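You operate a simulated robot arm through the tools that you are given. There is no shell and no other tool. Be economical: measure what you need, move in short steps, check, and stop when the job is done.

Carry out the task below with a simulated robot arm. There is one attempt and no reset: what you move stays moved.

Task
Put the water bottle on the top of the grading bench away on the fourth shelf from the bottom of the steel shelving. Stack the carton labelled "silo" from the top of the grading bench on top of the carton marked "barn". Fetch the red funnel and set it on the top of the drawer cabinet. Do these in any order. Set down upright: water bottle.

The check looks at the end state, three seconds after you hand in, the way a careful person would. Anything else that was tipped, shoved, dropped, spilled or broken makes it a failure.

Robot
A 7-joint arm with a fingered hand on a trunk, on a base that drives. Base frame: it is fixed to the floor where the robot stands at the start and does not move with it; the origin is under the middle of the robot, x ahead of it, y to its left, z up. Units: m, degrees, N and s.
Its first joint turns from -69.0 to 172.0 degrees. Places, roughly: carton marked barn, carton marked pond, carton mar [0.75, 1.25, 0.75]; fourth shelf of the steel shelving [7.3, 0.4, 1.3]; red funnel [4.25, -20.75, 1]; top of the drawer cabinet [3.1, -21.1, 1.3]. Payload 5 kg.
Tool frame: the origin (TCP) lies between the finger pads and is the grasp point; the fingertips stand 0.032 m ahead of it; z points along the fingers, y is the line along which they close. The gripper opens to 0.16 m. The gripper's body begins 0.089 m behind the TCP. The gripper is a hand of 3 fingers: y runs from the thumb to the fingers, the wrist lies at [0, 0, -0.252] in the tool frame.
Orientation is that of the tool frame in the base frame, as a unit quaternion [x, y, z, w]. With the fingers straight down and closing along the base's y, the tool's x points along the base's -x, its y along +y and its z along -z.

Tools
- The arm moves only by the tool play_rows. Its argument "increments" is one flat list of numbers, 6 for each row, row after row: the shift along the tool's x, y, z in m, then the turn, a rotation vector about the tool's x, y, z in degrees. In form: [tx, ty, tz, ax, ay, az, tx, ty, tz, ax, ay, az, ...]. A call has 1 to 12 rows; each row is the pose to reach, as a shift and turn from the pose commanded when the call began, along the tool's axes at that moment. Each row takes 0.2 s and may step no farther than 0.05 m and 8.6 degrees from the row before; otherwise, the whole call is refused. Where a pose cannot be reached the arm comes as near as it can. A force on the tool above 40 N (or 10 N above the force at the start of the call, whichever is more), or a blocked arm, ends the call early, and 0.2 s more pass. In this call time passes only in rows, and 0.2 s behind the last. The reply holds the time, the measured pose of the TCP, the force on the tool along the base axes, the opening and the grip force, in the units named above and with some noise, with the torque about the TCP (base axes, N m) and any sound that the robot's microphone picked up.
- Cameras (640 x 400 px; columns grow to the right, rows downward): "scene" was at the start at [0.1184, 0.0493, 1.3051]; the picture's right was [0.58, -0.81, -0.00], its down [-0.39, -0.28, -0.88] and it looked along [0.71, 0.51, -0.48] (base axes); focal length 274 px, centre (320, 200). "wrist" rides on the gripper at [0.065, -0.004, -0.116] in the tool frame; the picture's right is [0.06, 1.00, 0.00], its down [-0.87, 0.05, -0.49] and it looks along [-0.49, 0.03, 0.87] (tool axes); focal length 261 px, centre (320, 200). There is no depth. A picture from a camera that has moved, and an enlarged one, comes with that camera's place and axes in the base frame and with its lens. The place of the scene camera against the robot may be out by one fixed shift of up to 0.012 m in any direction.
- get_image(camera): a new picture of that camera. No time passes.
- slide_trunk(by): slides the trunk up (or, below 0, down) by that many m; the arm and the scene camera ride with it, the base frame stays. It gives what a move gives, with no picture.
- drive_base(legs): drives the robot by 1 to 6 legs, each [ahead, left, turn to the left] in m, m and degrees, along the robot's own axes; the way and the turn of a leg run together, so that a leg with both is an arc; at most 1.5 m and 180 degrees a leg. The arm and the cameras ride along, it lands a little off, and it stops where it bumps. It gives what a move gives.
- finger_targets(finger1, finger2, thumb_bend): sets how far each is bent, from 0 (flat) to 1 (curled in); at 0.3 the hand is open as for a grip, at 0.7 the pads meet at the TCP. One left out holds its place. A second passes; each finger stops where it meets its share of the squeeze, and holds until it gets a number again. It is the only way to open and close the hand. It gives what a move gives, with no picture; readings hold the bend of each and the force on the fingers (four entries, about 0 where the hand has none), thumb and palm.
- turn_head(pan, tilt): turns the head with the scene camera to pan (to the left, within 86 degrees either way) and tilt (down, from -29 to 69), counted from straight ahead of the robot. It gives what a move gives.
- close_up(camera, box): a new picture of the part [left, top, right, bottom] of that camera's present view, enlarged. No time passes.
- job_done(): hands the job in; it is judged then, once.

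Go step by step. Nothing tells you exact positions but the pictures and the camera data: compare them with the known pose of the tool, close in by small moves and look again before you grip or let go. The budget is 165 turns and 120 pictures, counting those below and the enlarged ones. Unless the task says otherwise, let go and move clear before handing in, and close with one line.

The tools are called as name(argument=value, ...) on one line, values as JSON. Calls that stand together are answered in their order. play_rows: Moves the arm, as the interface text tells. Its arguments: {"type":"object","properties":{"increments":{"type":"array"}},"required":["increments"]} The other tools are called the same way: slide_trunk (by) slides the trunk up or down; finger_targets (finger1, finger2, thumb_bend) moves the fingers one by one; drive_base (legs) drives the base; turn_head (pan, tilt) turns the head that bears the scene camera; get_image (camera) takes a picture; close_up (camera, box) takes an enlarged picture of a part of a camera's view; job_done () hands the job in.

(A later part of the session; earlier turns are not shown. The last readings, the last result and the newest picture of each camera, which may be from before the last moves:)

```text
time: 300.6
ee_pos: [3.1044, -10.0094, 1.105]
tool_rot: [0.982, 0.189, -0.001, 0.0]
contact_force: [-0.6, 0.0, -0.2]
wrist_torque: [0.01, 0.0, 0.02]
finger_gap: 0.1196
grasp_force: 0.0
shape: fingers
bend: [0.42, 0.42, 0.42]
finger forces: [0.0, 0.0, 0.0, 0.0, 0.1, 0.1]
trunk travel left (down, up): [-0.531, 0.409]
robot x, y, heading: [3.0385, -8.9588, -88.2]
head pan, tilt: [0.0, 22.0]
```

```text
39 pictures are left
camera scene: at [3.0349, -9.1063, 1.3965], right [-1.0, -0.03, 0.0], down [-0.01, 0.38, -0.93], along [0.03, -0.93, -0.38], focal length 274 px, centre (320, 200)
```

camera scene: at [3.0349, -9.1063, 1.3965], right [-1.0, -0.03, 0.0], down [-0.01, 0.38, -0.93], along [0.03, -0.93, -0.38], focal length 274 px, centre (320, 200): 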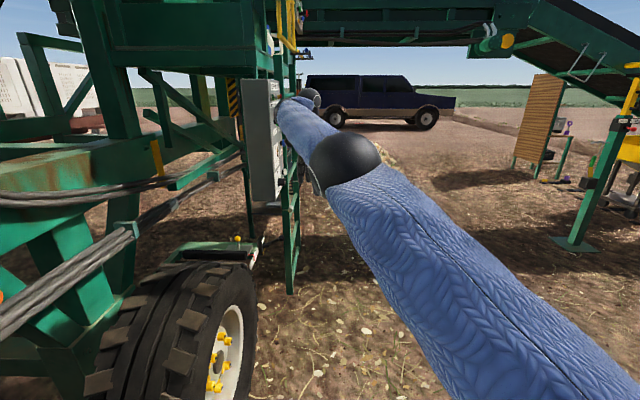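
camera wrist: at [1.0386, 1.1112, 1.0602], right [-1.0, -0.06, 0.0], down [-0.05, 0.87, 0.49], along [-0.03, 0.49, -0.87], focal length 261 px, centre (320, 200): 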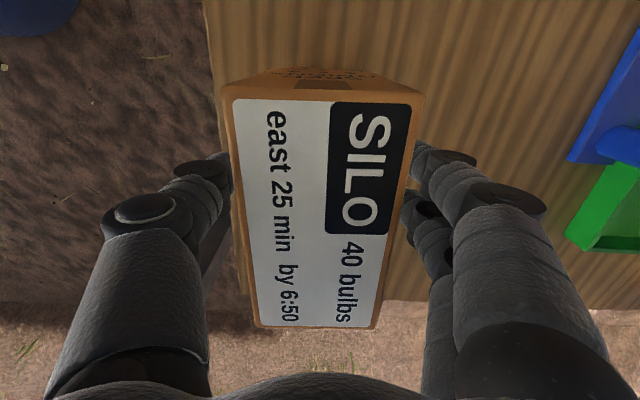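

I'm beside the tyre; some pale bits lie on the ground ahead. I'll zoom to see whether they are onions or just husks.

close_up(camera="scene", box=[240, 200, 560, 400])

turn_head(pan=0, tilt=50)

get_image(camera="scene")

```text
2.00 times, centred on (400, 300) of scene
camera zoom: at [3.0349, -9.1063, 1.3965], right [-1.0, -0.03, 0.0], down [-0.01, 0.38, -0.93], along [0.03, -0.93, -0.38], focal length 547 px, centre (160, 0)
```

zoom: 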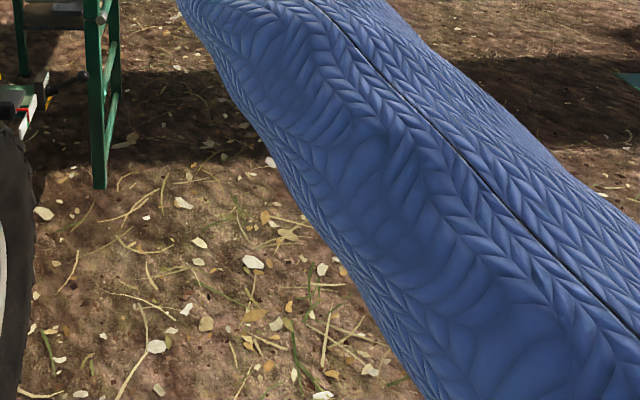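

```text
time: 301.5
ee_pos: [3.1054, -10.0085, 1.1062]
tool_rot: [0.982, 0.19, -0.001, 0.001]
contact_force: [0.1, -0.7, -0.6]
wrist_torque: [-0.02, 0.01, 0.02]
finger_gap: 0.1195
grasp_force: 0.0
shape: fingers
bend: [0.42, 0.42, 0.42]
finger forces: [0.1, 0.0, 0.0, 0.1, 0.0, 0.0]
trunk travel left (down, up): [-0.531, 0.409]
robot x, y, heading: [3.037, -8.9573, -88.2]
head pan, tilt: [0.0, 50.0]
```

```text
37 pictures are left
camera scene: at [3.0344, -9.09, 1.3543], right [-1.0, -0.03, 0.0], down [-0.02, 0.77, -0.64], along [0.02, -0.64, -0.77], focal length 274 px, centre (320, 200)
```

scene: 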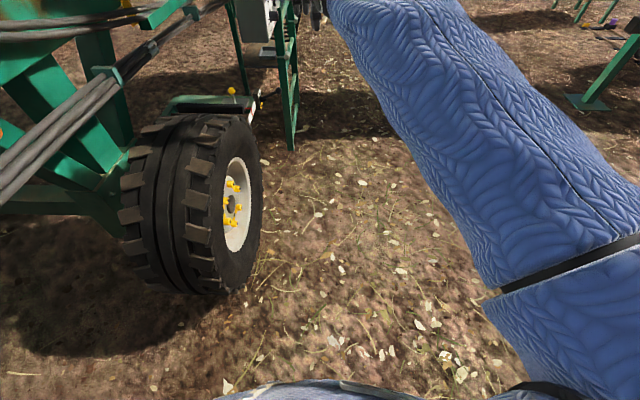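

Those are just flat husks. To see the onion strip hidden under the arm, I'll use the wrist camera.

get_image(camera="wrist")

```text
36 pictures are left
camera wrist: at [3.1622, -9.9798, 1.2204], right [0.43, -0.9, 0.0], down [-0.79, -0.37, 0.49], along [-0.45, -0.21, -0.87], focal length 261 px, centre (320, 200)
```

wrist: 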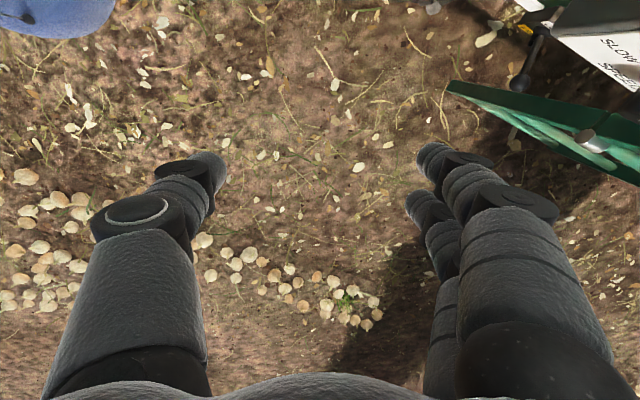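

The onion strip's edge is at x≈2.05 here, so I can shift right to x≈2.83, clear of tyre, ladder and box, then pass under the conveyor.

drive_base(legs=[[0, -0.2, -1.8], [1.2, 0, 0], [1.2, 0, -0.5], [1.2, 0, 0]])

turn_head(pan=0, tilt=15)

get_image(camera="scene")

```text
time: 320.0
ee_pos: [2.8646, -13.5793, 1.104]
tool_rot: [0.984, 0.178, -0.001, 0.0]
contact_force: [0.2, -0.4, 0.7]
wrist_torque: [0.02, 0.0, -0.02]
finger_gap: 0.1196
grasp_force: 0.1
shape: fingers
bend: [0.42, 0.42, 0.42]
finger forces: [0.1, 0.0, 0.0, 0.0, 0.0, 0.0]
trunk travel left (down, up): [-0.531, 0.409]
robot x, y, heading: [2.8225, -12.5273, -89.6]
head pan, tilt: [0.0, 50.0]
```

```text
time: 321.0
ee_pos: [2.8665, -13.579, 1.1055]
tool_rot: [0.984, 0.178, -0.001, 0.001]
contact_force: [0.3, -0.5, -0.4]
wrist_torque: [0.0, 0.0, -0.01]
finger_gap: 0.1194
grasp_force: 0.0
shape: fingers
bend: [0.42, 0.42, 0.42]
finger forces: [0.0, 0.1, 0.0, 0.1, 0.0, 0.0]
trunk travel left (down, up): [-0.531, 0.409]
robot x, y, heading: [2.8235, -12.5323, -89.3]
head pan, tilt: [0.0, 15.0]
```

```text
35 pictures are left
camera scene: at [2.817, -12.6754, 1.4078], right [-1.0, -0.01, 0.0], down [0.0, 0.26, -0.97], along [0.01, -0.97, -0.26], focal length 274 px, centre (320, 200)
```

scene: 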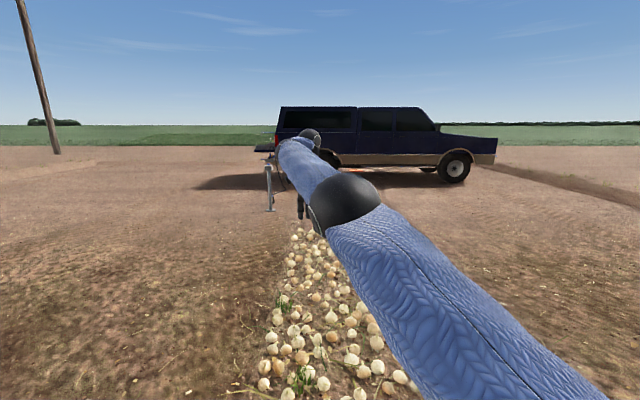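

An onion strip lies straight ahead (x≈2.4–3.05), so I'll sidestep east and go round toward the rear of the truck, where the tailgate seems to be.

drive_base(legs=[[0, 1.3, 0], [0, 1.1, 0], [1.4, 0, -0.5], [1.4, 0, 0]])

turn_head(pan=-20, tilt=10)

get_image(camera="scene")

```text
time: 345.9
ee_pos: [5.2529, -16.393, 1.104]
tool_rot: [0.984, 0.178, -0.001, 0.0]
contact_force: [-0.2, -0.6, 0.5]
wrist_torque: [0.01, 0.0, -0.01]
finger_gap: 0.1194
grasp_force: 0.0
shape: fingers
bend: [0.42, 0.42, 0.42]
finger forces: [0.0, 0.0, 0.0, 0.1, 0.0, 0.0]
trunk travel left (down, up): [-0.531, 0.409]
robot x, y, heading: [5.2128, -15.3432, -89.6]
head pan, tilt: [0.0, 15.0]
```

```text
time: 346.8
ee_pos: [5.2528, -16.3918, 1.1039]
tool_rot: [0.984, 0.179, 0.0, 0.0]
contact_force: [0.6, -0.6, -0.4]
wrist_torque: [0.0, 0.04, -0.03]
finger_gap: 0.1195
grasp_force: 0.0
shape: fingers
bend: [0.42, 0.42, 0.42]
finger forces: [0.0, 0.1, 0.0, 0.1, 0.1, 0.0]
trunk travel left (down, up): [-0.531, 0.409]
robot x, y, heading: [5.2105, -15.3432, -89.5]
head pan, tilt: [-20.0, 10.0]
```

```text
34 pictures are left
camera scene: at [5.1719, -15.4834, 1.416], right [-0.94, 0.33, 0.0], down [0.06, 0.16, -0.98], along [-0.33, -0.93, -0.17], focal length 274 px, centre (320, 200)
```

scene: 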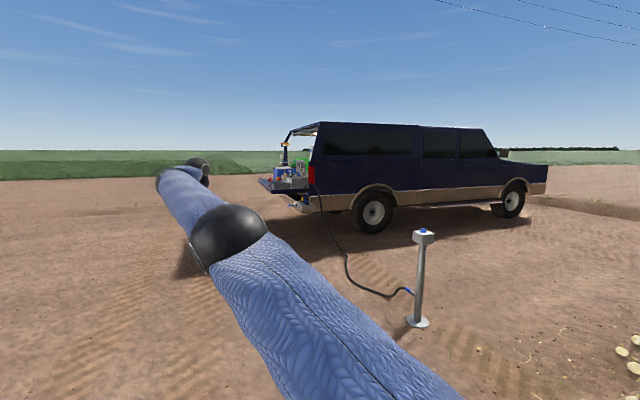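

The truck's tailgate is open with things on it. I'll go round to its rear, staying clear of the post and hose, and face it.

drive_base(legs=[[1.4, 0.9, 0], [1.4, 0, 0], [1.3, 0, 0], [0, 0, -90]])

turn_head(pan=-10, tilt=12)

get_image(camera="scene")

```text
refused: leg 1 is longer than a leg can be; nothing moved
```

```text
time: 347.5
ee_pos: [5.2519, -16.3921, 1.1045]
tool_rot: [0.984, 0.178, -0.002, 0.0]
contact_force: [0.9, 0.3, 0.5]
wrist_torque: [0.03, -0.02, 0.03]
finger_gap: 0.1196
grasp_force: 0.1
shape: fingers
bend: [0.42, 0.42, 0.42]
finger forces: [0.0, 0.0, 0.0, 0.0, 0.0, 0.1]
trunk travel left (down, up): [-0.531, 0.409]
robot x, y, heading: [5.2084, -15.3386, -89.5]
head pan, tilt: [-10.0, 12.0]
```

```text
33 pictures are left
camera scene: at [5.1874, -15.4876, 1.4128], right [-0.99, 0.17, 0.0], down [0.03, 0.21, -0.98], along [-0.16, -0.96, -0.21], focal length 274 px, centre (320, 200)
```

scene: 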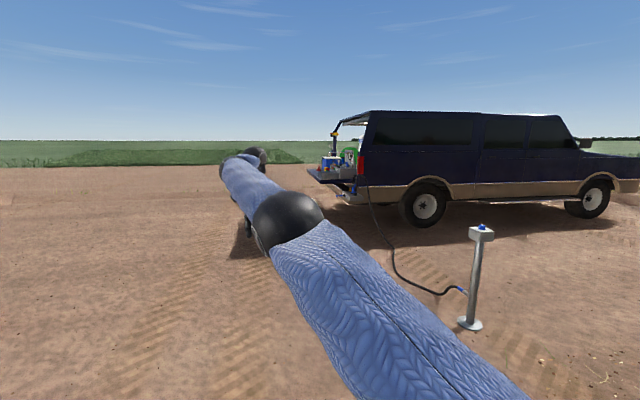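

drive_base(legs=[[1.1, 0.9, 0], [1.4, 0, 0], [1.4, 0, 0], [1.0, 0, 0], [0, 0, -90]])

turn_head(pan=15, tilt=12)

get_image(camera="scene")

```text
time: 376.3
ee_pos: [5.0972, -20.2824, 1.1046]
tool_rot: [0.824, -0.567, -0.001, 0.0]
contact_force: [-0.1, 0.1, 0.3]
wrist_torque: [0.0, -0.02, -0.03]
finger_gap: 0.1193
grasp_force: 0.1
shape: fingers
bend: [0.42, 0.42, 0.42]
finger forces: [0.0, 0.0, 0.0, 0.1, 0.0, 0.0]
trunk travel left (down, up): [-0.531, 0.409]
robot x, y, heading: [6.1483, -20.2343, -179.2]
head pan, tilt: [-10.0, 12.0]
```

```text
time: 377.2
ee_pos: [5.0966, -20.2826, 1.1046]
tool_rot: [0.824, -0.567, -0.001, 0.001]
contact_force: [0.1, -0.8, 0.8]
wrist_torque: [0.01, 0.02, 0.01]
finger_gap: 0.1195
grasp_force: 0.0
shape: fingers
bend: [0.42, 0.42, 0.42]
finger forces: [0.0, 0.1, 0.0, 0.0, 0.0, 0.0]
trunk travel left (down, up): [-0.531, 0.409]
robot x, y, heading: [6.1492, -20.2303, -179.0]
head pan, tilt: [15.0, 12.0]
```

```text
32 pictures are left
camera scene: at [6.002, -20.261, 1.4128], right [-0.27, 0.96, 0.0], down [0.2, 0.06, -0.98], along [-0.94, -0.27, -0.21], focal length 274 px, centre (320, 200)
```

scene: 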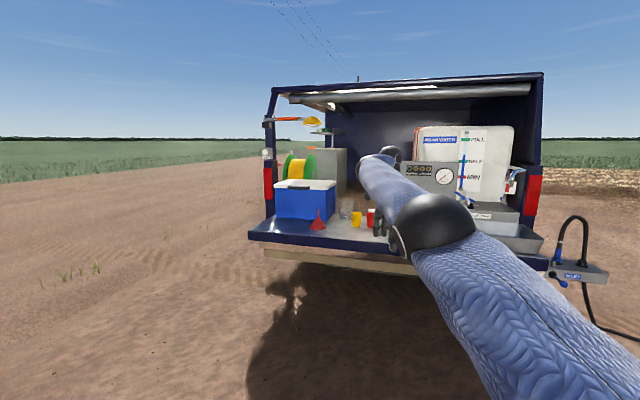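

The red funnel stands on the tailgate in front of a blue cool box; the grey cabinet is deeper in the bed. I'll zoom.

close_up(camera="scene", box=[240, 110, 400, 210])

close_up(camera="scene", box=[260, 170, 400, 258])

```text
4.00 times, centred on (320, 160) of scene
camera zoom: at [6.002, -20.261, 1.4128], right [-0.27, 0.96, 0.0], down [0.2, 0.06, -0.98], along [-0.94, -0.27, -0.21], focal length 1094 px, centre (320, 360)
```

zoom: 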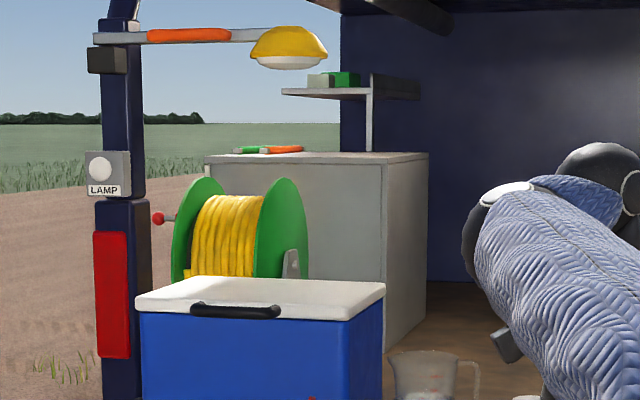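

```text
4.55 times, centred on (330, 214) of scene
camera zoom: at [6.002, -20.261, 1.4128], right [-0.27, 0.96, 0.0], down [0.2, 0.06, -0.98], along [-0.94, -0.27, -0.21], focal length 1243 px, centre (274, 136)
```

zoom: 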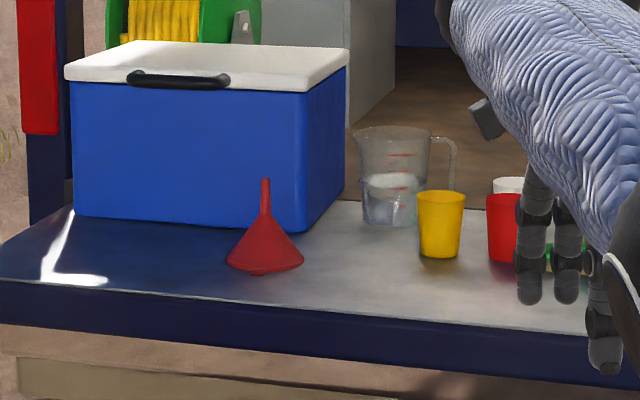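

The funnel stands mouth-down on the tailgate (z≈0.8) at about (4.25, −20.78), its spout reaching z≈0.955. The cabinet is too deep to reach from here, but the truck's south side looks open. First I'll hover over the funnel.

drive_base(legs=[[0.82, 0.477, 0]])

get_image(camera="wrist")

get_image(camera="scene")

```text
time: 382.2
ee_pos: [4.2822, -20.8005, 1.1069]
tool_rot: [0.828, -0.561, -0.001, 0.0]
contact_force: [7.4, 24.5, 11.4]
wrist_torque: [-0.26, 0.55, -0.84]
finger_gap: 0.0995
grasp_force: 14.7
shape: fingers
bend: [0.49, 0.43, 0.42]
finger forces: [27.6, 1.4, 0.0, 0.1, 0.0, 0.2]
trunk travel left (down, up): [-0.531, 0.409]
robot x, y, heading: [5.3301, -20.737, -178.3]
head pan, tilt: [15.0, 12.0]
```

```text
29 pictures are left
camera wrist: at [4.3092, -20.8585, 1.223], right [-0.9, -0.43, 0.0], down [-0.37, 0.79, 0.49], along [-0.21, 0.44, -0.87], focal length 261 px, centre (320, 200)
```

wrist: 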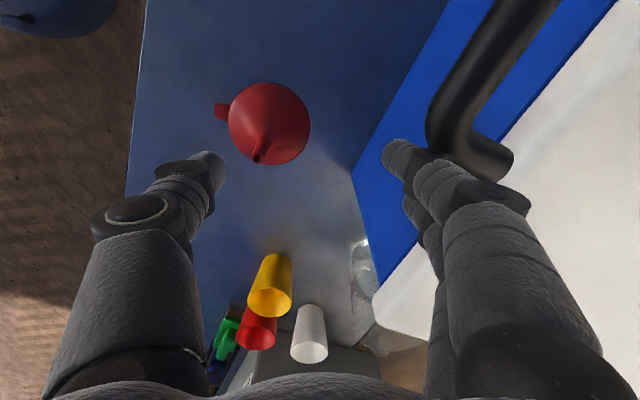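

```text
28 pictures are left
camera scene: at [5.1873, -20.7645, 1.4132], right [-0.29, 0.96, 0.0], down [0.2, 0.06, -0.98], along [-0.94, -0.28, -0.21], focal length 274 px, centre (320, 200)
```

scene: 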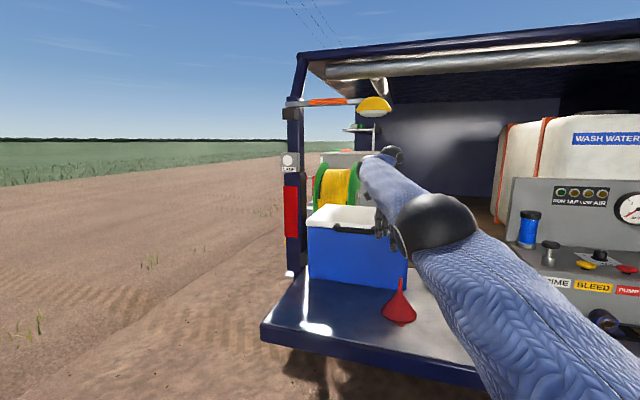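

A finger is pressing on the cool box's handle — the box is nearer than estimated. I'll back away from it at once toward +x,+y.

drive_base(legs=[[-0.06, -0.045, 0]])

get_image(camera="wrist")

```text
time: 383.3
ee_pos: [4.3428, -20.753, 1.107]
tool_rot: [0.828, -0.561, -0.002, 0.001]
contact_force: [0.2, -0.1, 0.4]
wrist_torque: [-0.07, 0.04, -0.03]
finger_gap: 0.1194
grasp_force: 0.1
shape: fingers
bend: [0.42, 0.42, 0.42]
finger forces: [0.1, 0.0, 0.0, 0.0, 0.0, 0.1]
trunk travel left (down, up): [-0.531, 0.409]
robot x, y, heading: [5.3906, -20.6872, -178.5]
head pan, tilt: [15.0, 12.0]
```

```text
27 pictures are left
camera wrist: at [4.3682, -20.8118, 1.2228], right [-0.9, -0.43, 0.0], down [-0.37, 0.79, 0.49], along [-0.21, 0.45, -0.87], focal length 261 px, centre (320, 200)
```

wrist: 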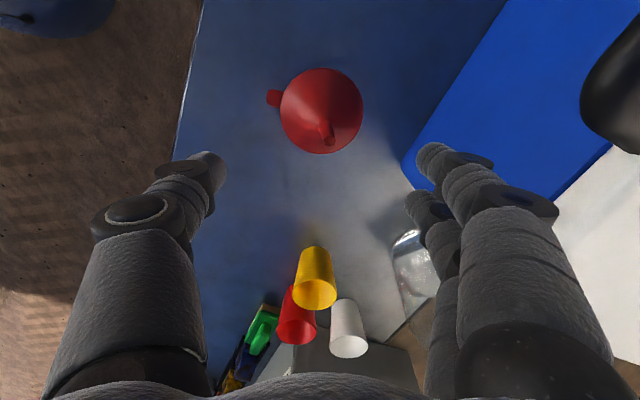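

Clear, and the cool box looks unmoved. The funnel axis is at (4.332, −20.745); I'll fine-align, narrow the hand and descend around the spout.

play_rows(increments=[-0.0115, 0.0072, 0, 0, 0, 0])

finger_targets(finger1=0.52, finger2=0.52, thumb_bend=0.52)

slide_trunk(by=-0.1)

get_image(camera="wrist")

```text
time: 383.7
ee_pos: [4.3292, -20.7455, 1.1054]
tool_rot: [0.828, -0.561, -0.001, 0.002]
contact_force: [-1.0, 0.5, -0.2]
wrist_torque: [-0.03, -0.01, -0.02]
finger_gap: 0.1192
grasp_force: 0.0
shape: fingers
bend: [0.42, 0.42, 0.42]
finger forces: [0.0, 0.0, 0.1, 0.1, 0.0, 0.1]
trunk travel left (down, up): [-0.531, 0.409]
robot x, y, heading: [5.3909, -20.6893, -178.1]
head pan, tilt: [15.0, 12.0]
```

```text
time: 384.7
ee_pos: [4.3297, -20.7467, 1.1049]
tool_rot: [0.828, -0.561, -0.002, 0.0]
contact_force: [-0.5, 0.2, 0.5]
wrist_torque: [-0.03, 0.0, 0.02]
finger_gap: 0.0801
grasp_force: 0.0
shape: fingers
bend: [0.52, 0.52, 0.52]
finger forces: [0.0, 0.0, 0.0, 0.0, 0.0, 0.0]
trunk travel left (down, up): [-0.531, 0.409]
robot x, y, heading: [5.3871, -20.6898, -178.0]
head pan, tilt: [15.0, 12.0]
```

```text
time: 386.0
ee_pos: [4.3302, -20.7463, 1.0054]
tool_rot: [0.828, -0.561, -0.003, 0.001]
contact_force: [-0.5, 0.5, 0.5]
wrist_torque: [-0.01, 0.01, -0.02]
finger_gap: 0.08
grasp_force: 0.1
shape: fingers
bend: [0.52, 0.52, 0.52]
finger forces: [0.1, 0.0, 0.0, 0.1, 0.1, 0.0]
trunk travel left (down, up): [-0.431, 0.509]
robot x, y, heading: [5.3924, -20.688, -178.2]
head pan, tilt: [15.0, 12.0]
```

```text
26 pictures are left
camera wrist: at [4.3565, -20.8052, 1.1216], right [-0.9, -0.43, 0.0], down [-0.37, 0.79, 0.49], along [-0.21, 0.45, -0.87], focal length 261 px, centre (320, 200)
```

wrist: 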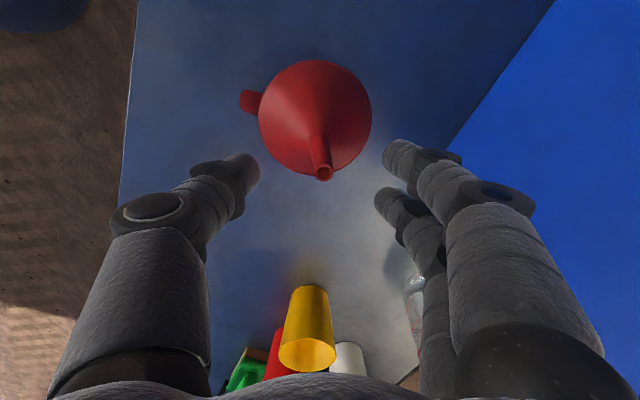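

Well aligned: the spout spans about z 0.89–0.97 on the hand's axis. I'll descend 0.07 m and close on the spout.

slide_trunk(by=-0.068)

finger_targets(finger1=0.62, finger2=0.62, thumb_bend=0.62)

finger_targets(finger1=0.69, finger2=0.69, thumb_bend=0.69)

get_image(camera="wrist")

```text
time: 387.1
ee_pos: [4.3288, -20.7467, 0.9378]
tool_rot: [0.828, -0.561, -0.002, 0.001]
contact_force: [-0.1, -0.4, 0.6]
wrist_torque: [0.0, 0.02, -0.01]
finger_gap: 0.08
grasp_force: 0.0
shape: fingers
bend: [0.52, 0.52, 0.52]
finger forces: [0.0, 0.0, 0.0, 0.1, 0.0, 0.0]
trunk travel left (down, up): [-0.363, 0.577]
robot x, y, heading: [5.3907, -20.6873, -178.0]
head pan, tilt: [15.0, 12.0]
```

```text
time: 388.1
ee_pos: [4.3292, -20.7473, 0.9372]
tool_rot: [0.828, -0.561, -0.002, -0.001]
contact_force: [0.4, 0.6, -0.3]
wrist_torque: [-0.03, -0.02, 0.01]
finger_gap: 0.0406
grasp_force: 0.0
shape: fingers
bend: [0.62, 0.62, 0.62]
finger forces: [0.2, 0.0, 0.0, 0.0, 0.0, 0.0]
trunk travel left (down, up): [-0.363, 0.577]
robot x, y, heading: [5.3903, -20.6849, -178.3]
head pan, tilt: [15.0, 12.0]
```

```text
time: 389.1
ee_pos: [4.3296, -20.7467, 0.9387]
tool_rot: [0.828, -0.561, -0.002, 0.001]
contact_force: [-3.0, -0.4, 11.5]
wrist_torque: [-0.14, 0.31, 0.03]
finger_gap: 0.031
grasp_force: 11.4
shape: fingers
bend: [0.65, 0.66, 0.67]
finger forces: [8.3, 7.2, 0.0, 0.0, 7.1, 0.0]
trunk travel left (down, up): [-0.363, 0.577]
robot x, y, heading: [5.388, -20.6905, -178.2]
head pan, tilt: [15.0, 12.0]
```

```text
25 pictures are left
camera wrist: at [4.357, -20.8051, 1.0545], right [-0.9, -0.43, 0.0], down [-0.37, 0.79, 0.49], along [-0.21, 0.45, -0.87], focal length 261 px, centre (320, 200)
```

wrist: 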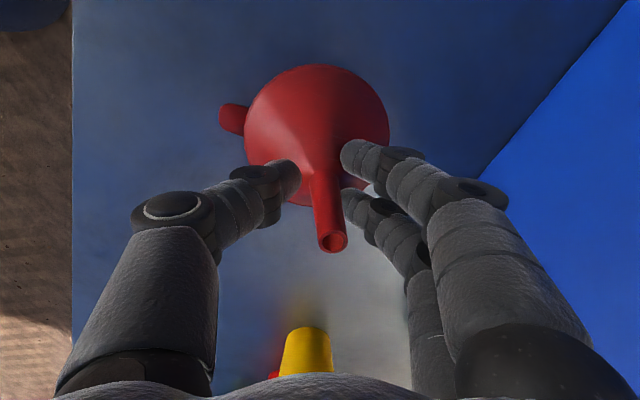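

The fingers are pinching the cone's shoulder. I'll open a little, rise 25 mm to the spout proper, and grip again.

finger_targets(finger1=0.6, finger2=0.6, thumb_bend=0.6)

slide_trunk(by=0.027)

finger_targets(finger1=0.72, finger2=0.72, thumb_bend=0.72)

get_image(camera="wrist")

```text
time: 390.1
ee_pos: [4.3292, -20.7462, 0.9369]
tool_rot: [0.827, -0.562, -0.001, -0.001]
contact_force: [-0.5, 0.6, -0.4]
wrist_torque: [0.02, -0.04, -0.01]
finger_gap: 0.0467
grasp_force: 0.0
shape: fingers
bend: [0.6, 0.6, 0.6]
finger forces: [0.0, 0.0, 0.0, 0.0, 0.1, 0.1]
trunk travel left (down, up): [-0.363, 0.577]
robot x, y, heading: [5.3931, -20.6859, -178.1]
head pan, tilt: [15.0, 12.0]
```

```text
time: 390.8
ee_pos: [4.3301, -20.7461, 0.963]
tool_rot: [0.828, -0.561, -0.001, 0.0]
contact_force: [-0.1, -0.7, -0.5]
wrist_torque: [-0.01, 0.01, -0.02]
finger_gap: 0.047
grasp_force: 0.1
shape: fingers
bend: [0.6, 0.6, 0.6]
finger forces: [0.0, 0.0, 0.0, 0.1, 0.0, 0.1]
trunk travel left (down, up): [-0.39, 0.55]
robot x, y, heading: [5.3919, -20.6882, -178.3]
head pan, tilt: [15.0, 12.0]
```

```text
time: 391.8
ee_pos: [4.3297, -20.7473, 0.9637]
tool_rot: [0.828, -0.561, -0.002, 0.0]
contact_force: [0.4, 0.4, -0.3]
wrist_torque: [0.0, 0.01, -0.03]
finger_gap: 0.0147
grasp_force: 7.0
shape: fingers
bend: [0.71, 0.71, 0.69]
finger forces: [3.4, 3.7, 0.0, 0.1, 6.9, 0.1]
trunk travel left (down, up): [-0.39, 0.55]
robot x, y, heading: [5.3952, -20.6868, -178.4]
head pan, tilt: [15.0, 12.0]
```

```text
24 pictures are left
camera wrist: at [4.3563, -20.8052, 1.08], right [-0.9, -0.43, 0.0], down [-0.37, 0.79, 0.49], along [-0.21, 0.45, -0.87], focal length 261 px, centre (320, 200)
```

wrist: 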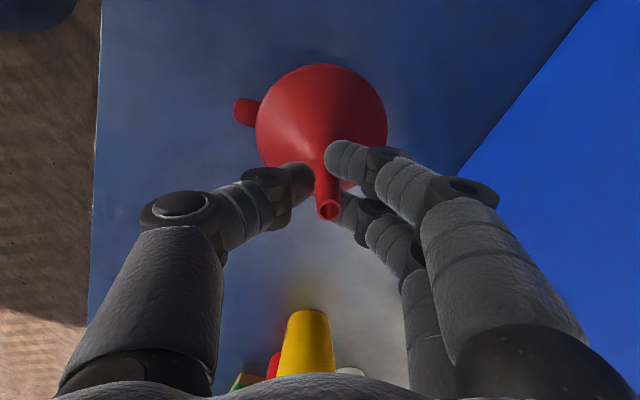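

Now a proper grip on the spout. I'll firm it and lift.

finger_targets(finger1=0.8, finger2=0.8, thumb_bend=0.78)

slide_trunk(by=0.12)

get_image(camera="wrist")

```text
time: 392.8
ee_pos: [4.3299, -20.7467, 0.964]
tool_rot: [0.828, -0.561, -0.003, 0.0]
contact_force: [-0.3, -0.3, 0.3]
wrist_torque: [0.01, -0.07, 0.0]
finger_gap: 0.0122
grasp_force: 24.2
shape: fingers
bend: [0.74, 0.74, 0.71]
finger forces: [12.6, 12.9, 0.1, 0.0, 21.8, 0.0]
trunk travel left (down, up): [-0.39, 0.55]
robot x, y, heading: [5.3919, -20.6857, -178.3]
head pan, tilt: [15.0, 12.0]
```

```text
time: 394.3
ee_pos: [4.329, -20.7463, 1.0842]
tool_rot: [0.827, -0.562, -0.002, -0.001]
contact_force: [-0.7, -0.6, -0.1]
wrist_torque: [0.02, -0.02, 0.0]
finger_gap: 0.0124
grasp_force: 24.4
shape: fingers
bend: [0.75, 0.74, 0.71]
finger forces: [12.9, 13.2, 0.0, 0.0, 21.2, 0.1]
trunk travel left (down, up): [-0.51, 0.43]
robot x, y, heading: [5.3909, -20.6864, -178.2]
head pan, tilt: [15.0, 12.0]
```

```text
23 pictures are left
camera wrist: at [4.356, -20.8051, 1.1996], right [-0.9, -0.43, 0.0], down [-0.37, 0.79, 0.49], along [-0.21, 0.45, -0.87], focal length 261 px, centre (320, 200)
```

wrist: 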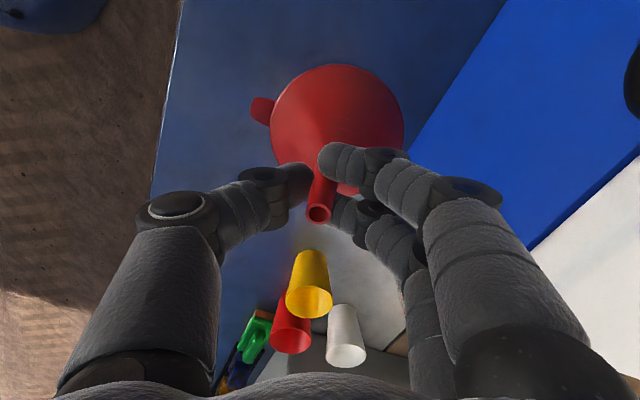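

The funnel is held. I'll back out, raise it, and go round to the truck's south side at a safe distance to look for access to the cabinet.

drive_base(legs=[[-0.7, 0, 0], [0, 1.4, 0], [0, 1.3, 0], [1.4, 0, 0], [1.4, 0, 0], [0, 0, -90]])

turn_head(pan=0, tilt=10)

get_image(camera="scene")

```text
time: 407.7
ee_pos: [5.0885, -22.6719, 1.0818]
tool_rot: [0.829, -0.559, -0.001, 0.001]
contact_force: [-0.3, 1.5, -0.1]
wrist_torque: [-0.14, -0.07, 0.02]
finger_gap: 0.0123
grasp_force: 23.5
shape: fingers
bend: [0.75, 0.74, 0.71]
finger forces: [13.0, 13.5, 0.0, 0.1, 21.4, 0.0]
trunk travel left (down, up): [-0.51, 0.43]
robot x, y, heading: [6.148, -22.607, -177.9]
head pan, tilt: [15.0, 12.0]
stopped in leg 3: the robot was blocked; the commanded pose is now the measured one
```

```text
time: 408.5
ee_pos: [5.0896, -22.6749, 1.0847]
tool_rot: [0.83, -0.558, -0.002, 0.0]
contact_force: [-0.3, 0.8, -0.5]
wrist_torque: [0.0, -0.03, 0.01]
finger_gap: 0.0122
grasp_force: 24.1
shape: fingers
bend: [0.75, 0.74, 0.71]
finger forces: [13.0, 13.5, 0.1, 0.0, 21.3, 0.1]
trunk travel left (down, up): [-0.51, 0.43]
robot x, y, heading: [6.1494, -22.6108, -177.8]
head pan, tilt: [0.0, 10.0]
```

```text
22 pictures are left
camera scene: at [5.9994, -22.6159, 1.3951], right [-0.04, 1.0, 0.0], down [0.17, 0.01, -0.98], along [-0.98, -0.04, -0.17], focal length 274 px, centre (320, 200)
```

scene: 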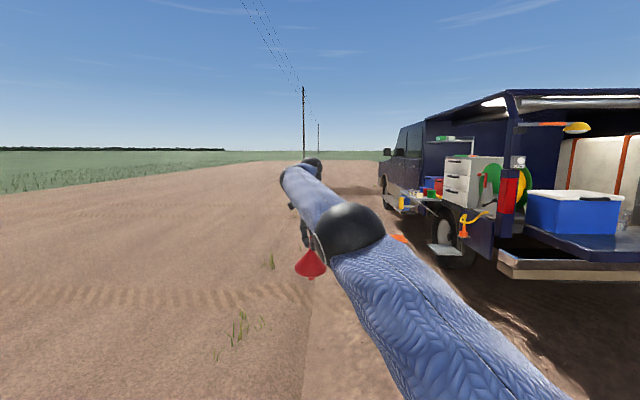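

The ground limit blocks at y≈−22.6, but that leaves room. The drawer cabinet is open to this side with a roof rail at about z 1.75. I'll turn to face the truck here, raise the hand above cabinet height, and strafe along to it.

slide_trunk(by=0.4)

drive_base(legs=[[0, 0, -92], [0, 1.3, 0]])

turn_head(pan=35, tilt=15)

get_image(camera="scene")

```text
time: 412.3
ee_pos: [5.0898, -22.6764, 1.4839]
tool_rot: [0.83, -0.558, -0.002, 0.0]
contact_force: [-0.1, 0.5, -0.3]
wrist_torque: [0.03, 0.01, 0.0]
finger_gap: 0.0124
grasp_force: 23.8
shape: fingers
bend: [0.75, 0.74, 0.71]
finger forces: [13.1, 13.6, 0.1, 0.0, 21.3, 0.0]
trunk travel left (down, up): [-0.91, 0.03]
robot x, y, heading: [6.1466, -22.6088, -178.0]
head pan, tilt: [0.0, 10.0]
```

```text
time: 416.8
ee_pos: [6.0963, -21.5471, 1.4844]
tool_rot: [-0.183, 0.983, 0.002, 0.002]
contact_force: [0.0, 0.7, 0.0]
wrist_torque: [0.0, -0.04, 0.0]
finger_gap: 0.0112
grasp_force: 24.5
shape: fingers
bend: [0.75, 0.75, 0.71]
finger forces: [14.2, 16.0, 0.0, 0.1, 18.5, 0.1]
trunk travel left (down, up): [-0.91, 0.03]
robot x, y, heading: [6.1488, -22.6072, 91.3]
head pan, tilt: [0.0, 10.0]
stopped in leg 2: the robot was blocked; the commanded pose is now the measured one
```

```text
time: 417.8
ee_pos: [6.098, -21.5473, 1.4846]
tool_rot: [-0.186, 0.983, 0.001, 0.001]
contact_force: [0.6, -0.5, 0.5]
wrist_torque: [-0.01, 0.01, -0.02]
finger_gap: 0.0112
grasp_force: 24.5
shape: fingers
bend: [0.75, 0.75, 0.71]
finger forces: [14.1, 16.0, 0.0, 0.0, 18.5, 0.0]
trunk travel left (down, up): [-0.91, 0.03]
robot x, y, heading: [6.1477, -22.6059, 91.0]
head pan, tilt: [35.0, 15.0]
```

```text
21 pictures are left
camera scene: at [6.0869, -22.4848, 1.7869], right [0.81, 0.59, 0.0], down [0.15, -0.21, -0.97], along [-0.57, 0.78, -0.26], focal length 274 px, centre (320, 200)
```

scene: 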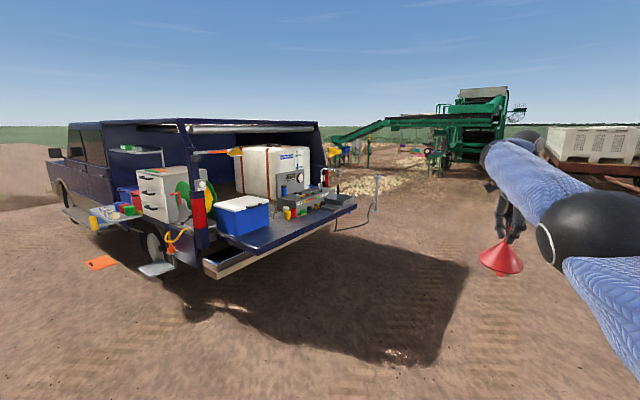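

I'm right at the ground limit, so I'll step forward slightly and square up. Since the roof rail is low, I'll tilt the hand about 28° forward here in the open so the wrist stays outside the roof; a funnel released at that tilt just rocks flat.

play_rows(increments=[-0.0107, 0.0288, -0.0019, -6.58, -2.45, 0, -0.0214, 0.0573, -0.0075, -13.15, -4.9, 0, -0.0316, 0.0848, -0.0167, -19.7, -7.35, 0, -0.0414, 0.111, -0.0295, -26.3, -9.8, 0])

drive_base(legs=[[0.04, 0, -1]])

turn_head(pan=-5, tilt=15)

get_image(camera="scene")

```text
time: 418.8
ee_pos: [6.0945, -21.4287, 1.5145]
tool_rot: [-0.18, 0.953, 0.241, 0.042]
contact_force: [0.7, 0.5, -0.8]
wrist_torque: [-0.02, -0.02, 0.01]
finger_gap: 0.011
grasp_force: 25.9
shape: fingers
bend: [0.75, 0.75, 0.71]
finger forces: [15.7, 17.8, 0.0, 0.0, 18.2, 0.0]
trunk travel left (down, up): [-0.91, 0.03]
robot x, y, heading: [6.1474, -22.6082, 91.0]
head pan, tilt: [35.0, 15.0]
```

```text
time: 419.7
ee_pos: [6.113, -21.3938, 1.5186]
tool_rot: [-0.171, 0.954, 0.242, 0.045]
contact_force: [0.1, 0.1, 0.0]
wrist_torque: [0.01, -0.02, 0.02]
finger_gap: 0.0106
grasp_force: 26.0
shape: fingers
bend: [0.75, 0.75, 0.71]
finger forces: [15.7, 17.7, 0.1, 0.0, 18.2, 0.1]
trunk travel left (down, up): [-0.91, 0.03]
robot x, y, heading: [6.1497, -22.5671, 89.9]
head pan, tilt: [35.0, 15.0]
```

```text
time: 420.8
ee_pos: [6.114, -21.3919, 1.5162]
tool_rot: [-0.17, 0.954, 0.241, 0.045]
contact_force: [-0.1, -0.3, 0.2]
wrist_torque: [-0.03, -0.01, -0.02]
finger_gap: 0.0111
grasp_force: 25.5
shape: fingers
bend: [0.75, 0.75, 0.71]
finger forces: [15.7, 17.8, 0.0, 0.0, 18.3, 0.0]
trunk travel left (down, up): [-0.91, 0.03]
robot x, y, heading: [6.1481, -22.5669, 90.1]
head pan, tilt: [-5.0, 15.0]
```

```text
20 pictures are left
camera scene: at [6.15, -22.4291, 1.7871], right [1.0, -0.08, 0.0], down [-0.02, -0.26, -0.97], along [0.08, 0.96, -0.26], focal length 274 px, centre (320, 200)
```

scene: 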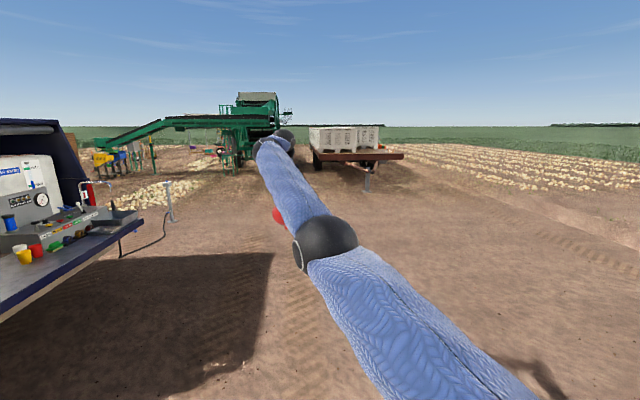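

The tilt works. To avoid the truck's rear post while strafing, I'll swing the arm 45° away to the right, move west beside the cabinet, and look.

drive_base(legs=[[0, 0, -45], [-0.99, 1.05, 0], [-0.99, 1.03, 0]])

turn_head(pan=45, tilt=22)

get_image(camera="scene")

```text
time: 436.8
ee_pos: [4.0786, -21.6823, 1.5147]
tool_rot: [0.214, 0.946, 0.203, 0.135]
contact_force: [-0.7, 0.1, -0.1]
wrist_torque: [0.0, 0.05, -0.01]
finger_gap: 0.01
grasp_force: 25.9
shape: fingers
bend: [0.75, 0.75, 0.71]
finger forces: [15.6, 18.5, 0.0, 0.0, 17.5, 0.0]
trunk travel left (down, up): [-0.91, 0.03]
robot x, y, heading: [3.2557, -22.526, 44.4]
head pan, tilt: [-5.0, 15.0]
```

```text
time: 437.9
ee_pos: [4.0777, -21.6819, 1.5149]
tool_rot: [0.214, 0.946, 0.203, 0.135]
contact_force: [0.7, -1.3, -0.5]
wrist_torque: [-0.03, 0.02, -0.03]
finger_gap: 0.01
grasp_force: 25.6
shape: fingers
bend: [0.75, 0.75, 0.71]
finger forces: [15.7, 18.5, 0.0, 0.0, 17.5, 0.0]
trunk travel left (down, up): [-0.91, 0.03]
robot x, y, heading: [3.2595, -22.5287, 44.5]
head pan, tilt: [45.0, 22.0]
```

```text
19 pictures are left
camera scene: at [3.2888, -22.4025, 1.7756], right [1.0, -0.01, 0.0], down [0.0, -0.37, -0.93], along [0.01, 0.93, -0.37], focal length 274 px, centre (320, 200)
```

scene: 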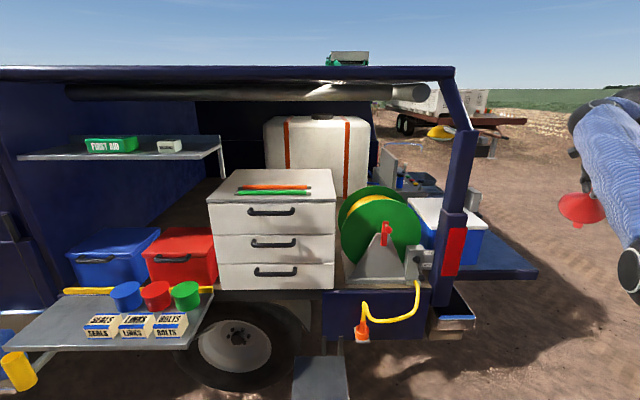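

Now I see the cabinet top clearly: two pens lie across its middle, and the front-right corner is free. Funnel centre target ≈ (3.298, −21.185). I'll shift west a bit before swinging the arm in, so it clears the post and reel.

drive_base(legs=[[-0.22, 0.22, 0], [0, 0, 45.5]])

turn_head(pan=15, tilt=25)

get_image(camera="scene")

get_image(camera="wrist")

```text
time: 442.1
ee_pos: [2.9263, -21.3449, 1.5156]
tool_rot: [-0.165, 0.956, 0.239, 0.047]
contact_force: [0.4, -0.8, -0.7]
wrist_torque: [0.0, 0.0, 0.0]
finger_gap: 0.0096
grasp_force: 25.2
shape: fingers
bend: [0.76, 0.75, 0.71]
finger forces: [15.4, 18.0, 0.1, 0.1, 17.1, 0.0]
trunk travel left (down, up): [-0.91, 0.03]
robot x, y, heading: [2.9521, -22.5264, 89.4]
head pan, tilt: [45.0, 22.0]
```

```text
time: 443.1
ee_pos: [2.9265, -21.3457, 1.5149]
tool_rot: [-0.166, 0.956, 0.239, 0.046]
contact_force: [-0.2, 0.3, 0.1]
wrist_torque: [0.02, 0.01, -0.01]
finger_gap: 0.0094
grasp_force: 24.8
shape: fingers
bend: [0.76, 0.75, 0.71]
finger forces: [15.3, 17.9, 0.1, 0.0, 17.2, 0.0]
trunk travel left (down, up): [-0.91, 0.03]
robot x, y, heading: [2.9444, -22.5247, 89.5]
head pan, tilt: [15.0, 25.0]
```

```text
18 pictures are left
camera scene: at [2.9202, -22.3878, 1.7707], right [0.97, 0.25, 0.0], down [0.11, -0.41, -0.91], along [-0.23, 0.88, -0.42], focal length 274 px, centre (320, 200)
```

scene: 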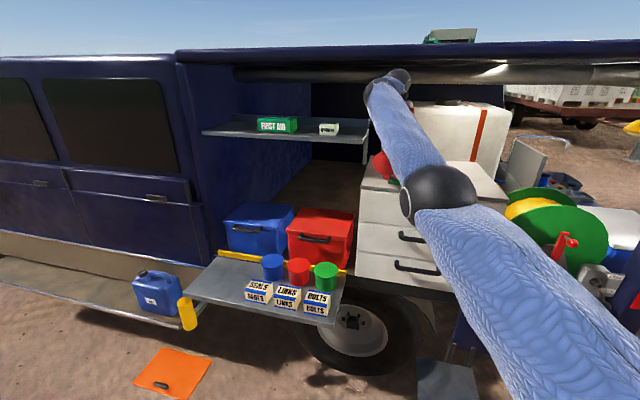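

```text
17 pictures are left
camera wrist: at [2.8644, -21.4225, 1.6045], right [-0.4, 0.81, 0.43], down [0.79, 0.07, 0.6], along [0.46, 0.58, -0.67], focal length 261 px, centre (320, 200)
```

wrist: 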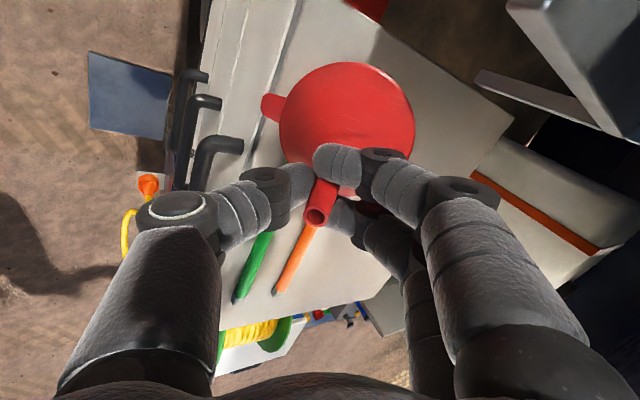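

The wrist view shows the cabinet top, the pen ends near x≈3.31, and free space beyond. I'll strafe right to hover near the right front corner and check the relation.

drive_base(legs=[[0.03, -0.33, 0]])

get_image(camera="wrist")

turn_head(pan=5, tilt=25)

close_up(camera="scene", box=[200, 100, 440, 250])

```text
time: 445.3
ee_pos: [3.2727, -21.3195, 1.5157]
tool_rot: [-0.161, 0.956, 0.239, 0.047]
contact_force: [0.2, 0.2, -0.4]
wrist_torque: [-0.03, 0.02, 0.0]
finger_gap: 0.0096
grasp_force: 24.9
shape: fingers
bend: [0.76, 0.75, 0.71]
finger forces: [15.3, 17.9, 0.1, 0.0, 17.1, 0.0]
trunk travel left (down, up): [-0.91, 0.03]
robot x, y, heading: [3.2842, -22.5004, 89.0]
head pan, tilt: [15.0, 25.0]
```

```text
16 pictures are left
camera wrist: at [3.2098, -21.3954, 1.6045], right [-0.39, 0.81, 0.43], down [0.8, 0.06, 0.6], along [0.46, 0.58, -0.67], focal length 261 px, centre (320, 200)
```

wrist: 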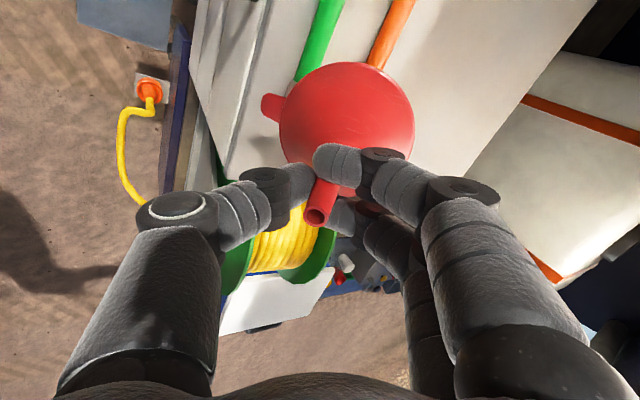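

```text
time: 446.0
ee_pos: [3.2741, -21.3197, 1.5139]
tool_rot: [-0.162, 0.956, 0.241, 0.047]
contact_force: [-1.1, 0.2, -0.1]
wrist_torque: [0.03, -0.01, -0.03]
finger_gap: 0.0093
grasp_force: 24.9
shape: fingers
bend: [0.76, 0.75, 0.71]
finger forces: [15.4, 17.9, 0.0, 0.1, 17.0, 0.1]
trunk travel left (down, up): [-0.91, 0.03]
robot x, y, heading: [3.2866, -22.4984, 89.1]
head pan, tilt: [5.0, 25.0]
```

```text
2.67 times, centred on (320, 175) of scene
camera zoom: at [3.2734, -22.3585, 1.7707], right [1.0, 0.07, 0.0], down [0.03, -0.42, -0.91], along [-0.07, 0.9, -0.42], focal length 730 px, centre (320, 267)
```

zoom: 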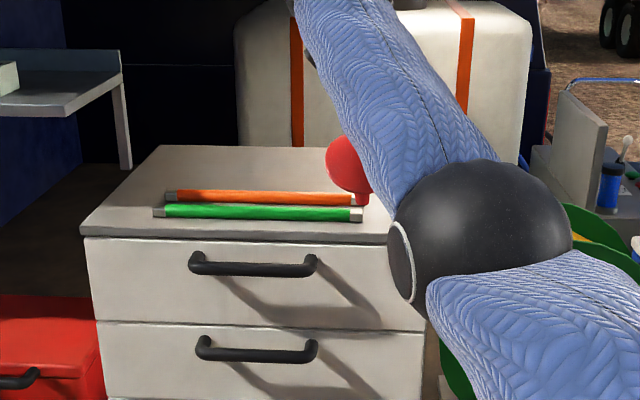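

The pens sit too near the front, so the funnel must go behind them (centre y≈−21.01), which needs roof clearance. I'll look at the roof edge relative to the wrist.

turn_head(pan=12, tilt=2)

get_image(camera="scene")

```text
time: 446.9
ee_pos: [3.2727, -21.3196, 1.5155]
tool_rot: [-0.161, 0.956, 0.24, 0.048]
contact_force: [0.4, 0.1, 0.3]
wrist_torque: [-0.02, 0.01, 0.04]
finger_gap: 0.0093
grasp_force: 25.1
shape: fingers
bend: [0.76, 0.75, 0.71]
finger forces: [15.3, 17.9, 0.0, 0.0, 17.0, 0.1]
trunk travel left (down, up): [-0.91, 0.03]
robot x, y, heading: [3.2855, -22.4985, 89.0]
head pan, tilt: [12.0, 2.0]
```

```text
14 pictures are left
camera scene: at [3.2621, -22.3614, 1.8078], right [0.98, 0.19, 0.0], down [0.01, -0.04, -1.0], along [-0.19, 0.98, -0.04], focal length 274 px, centre (320, 200)
```

scene: 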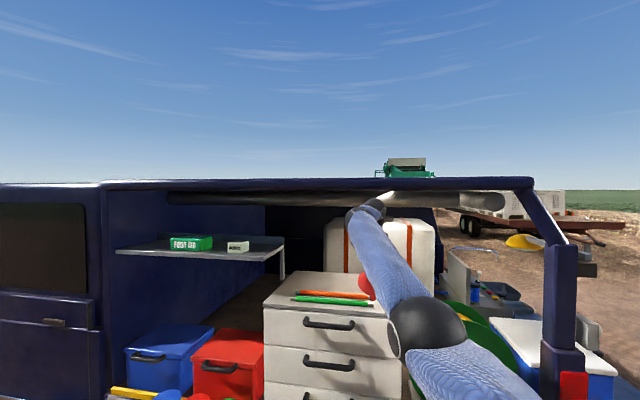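

The roof edge is at z≈1.80 with a roll hanging to about 1.72 — so I need about 45° tilt to keep the wrist outside, and the fingers should open sideways so the funnel can rock upright. I'll back off a little, roll the hand −72°, then tilt on.

drive_base(legs=[[-0.06, 0, 0]])

play_rows(increments=[0, 0, 0, 0, 0, -8, 0, 0, 0, 0, 0, -16, 0, 0, 0, 0, 0, -24, 0, 0, 0, 0, 0, -32, 0, 0, 0, 0, 0, -40, 0, 0, 0, 0, 0, -48, 0, 0, 0, 0, 0, -56, 0, 0, 0, 0, 0, -64, 0, 0, 0, 0, 0, -72])

play_rows(increments=[-0.0373, 0, -0.0029, 0, -8.5, 0, -0.0727, 0, -0.0112, 0, -17, 0])

get_image(camera="wrist")

```text
time: 447.8
ee_pos: [3.2728, -21.3785, 1.5148]
tool_rot: [-0.161, 0.956, 0.239, 0.049]
contact_force: [0.5, 0.4, 0.8]
wrist_torque: [-0.03, 0.01, -0.02]
finger_gap: 0.0091
grasp_force: 25.2
shape: fingers
bend: [0.76, 0.75, 0.71]
finger forces: [15.3, 17.9, 0.0, 0.0, 17.1, 0.0]
trunk travel left (down, up): [-0.91, 0.03]
robot x, y, heading: [3.2824, -22.5576, 89.1]
head pan, tilt: [12.0, 2.0]
```

```text
time: 449.8
ee_pos: [3.2733, -21.378, 1.514]
tool_rot: [0.693, -0.678, -0.166, -0.179]
contact_force: [0.4, 0.7, 0.3]
wrist_torque: [-0.02, 0.01, 0.01]
finger_gap: 0.0089
grasp_force: 24.8
shape: fingers
bend: [0.76, 0.75, 0.72]
finger forces: [16.1, 16.8, 0.0, 0.0, 16.5, 0.0]
trunk travel left (down, up): [-0.91, 0.03]
robot x, y, heading: [3.284, -22.5576, 89.0]
head pan, tilt: [12.0, 2.0]
```

```text
time: 450.4
ee_pos: [3.2723, -21.3202, 1.5578]
tool_rot: [0.66, -0.645, -0.266, -0.278]
contact_force: [0.2, 0.3, -0.7]
wrist_torque: [-0.02, 0.02, -0.02]
finger_gap: 0.0075
grasp_force: 23.6
shape: fingers
bend: [0.76, 0.75, 0.72]
finger forces: [14.9, 15.5, 0.1, 0.0, 16.0, 0.0]
trunk travel left (down, up): [-0.91, 0.03]
robot x, y, heading: [3.2843, -22.5567, 89.2]
head pan, tilt: [12.0, 2.0]
```

```text
13 pictures are left
camera wrist: at [3.2763, -21.4475, 1.5943], right [-1.0, -0.06, -0.07], down [-0.08, 0.26, 0.96], along [-0.04, 0.96, -0.26], focal length 261 px, centre (320, 200)
```

wrist: 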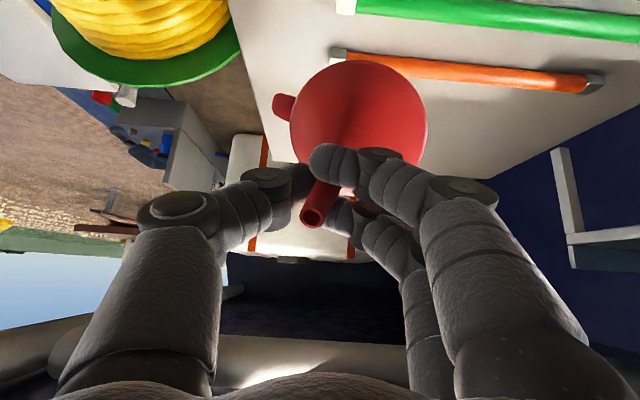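

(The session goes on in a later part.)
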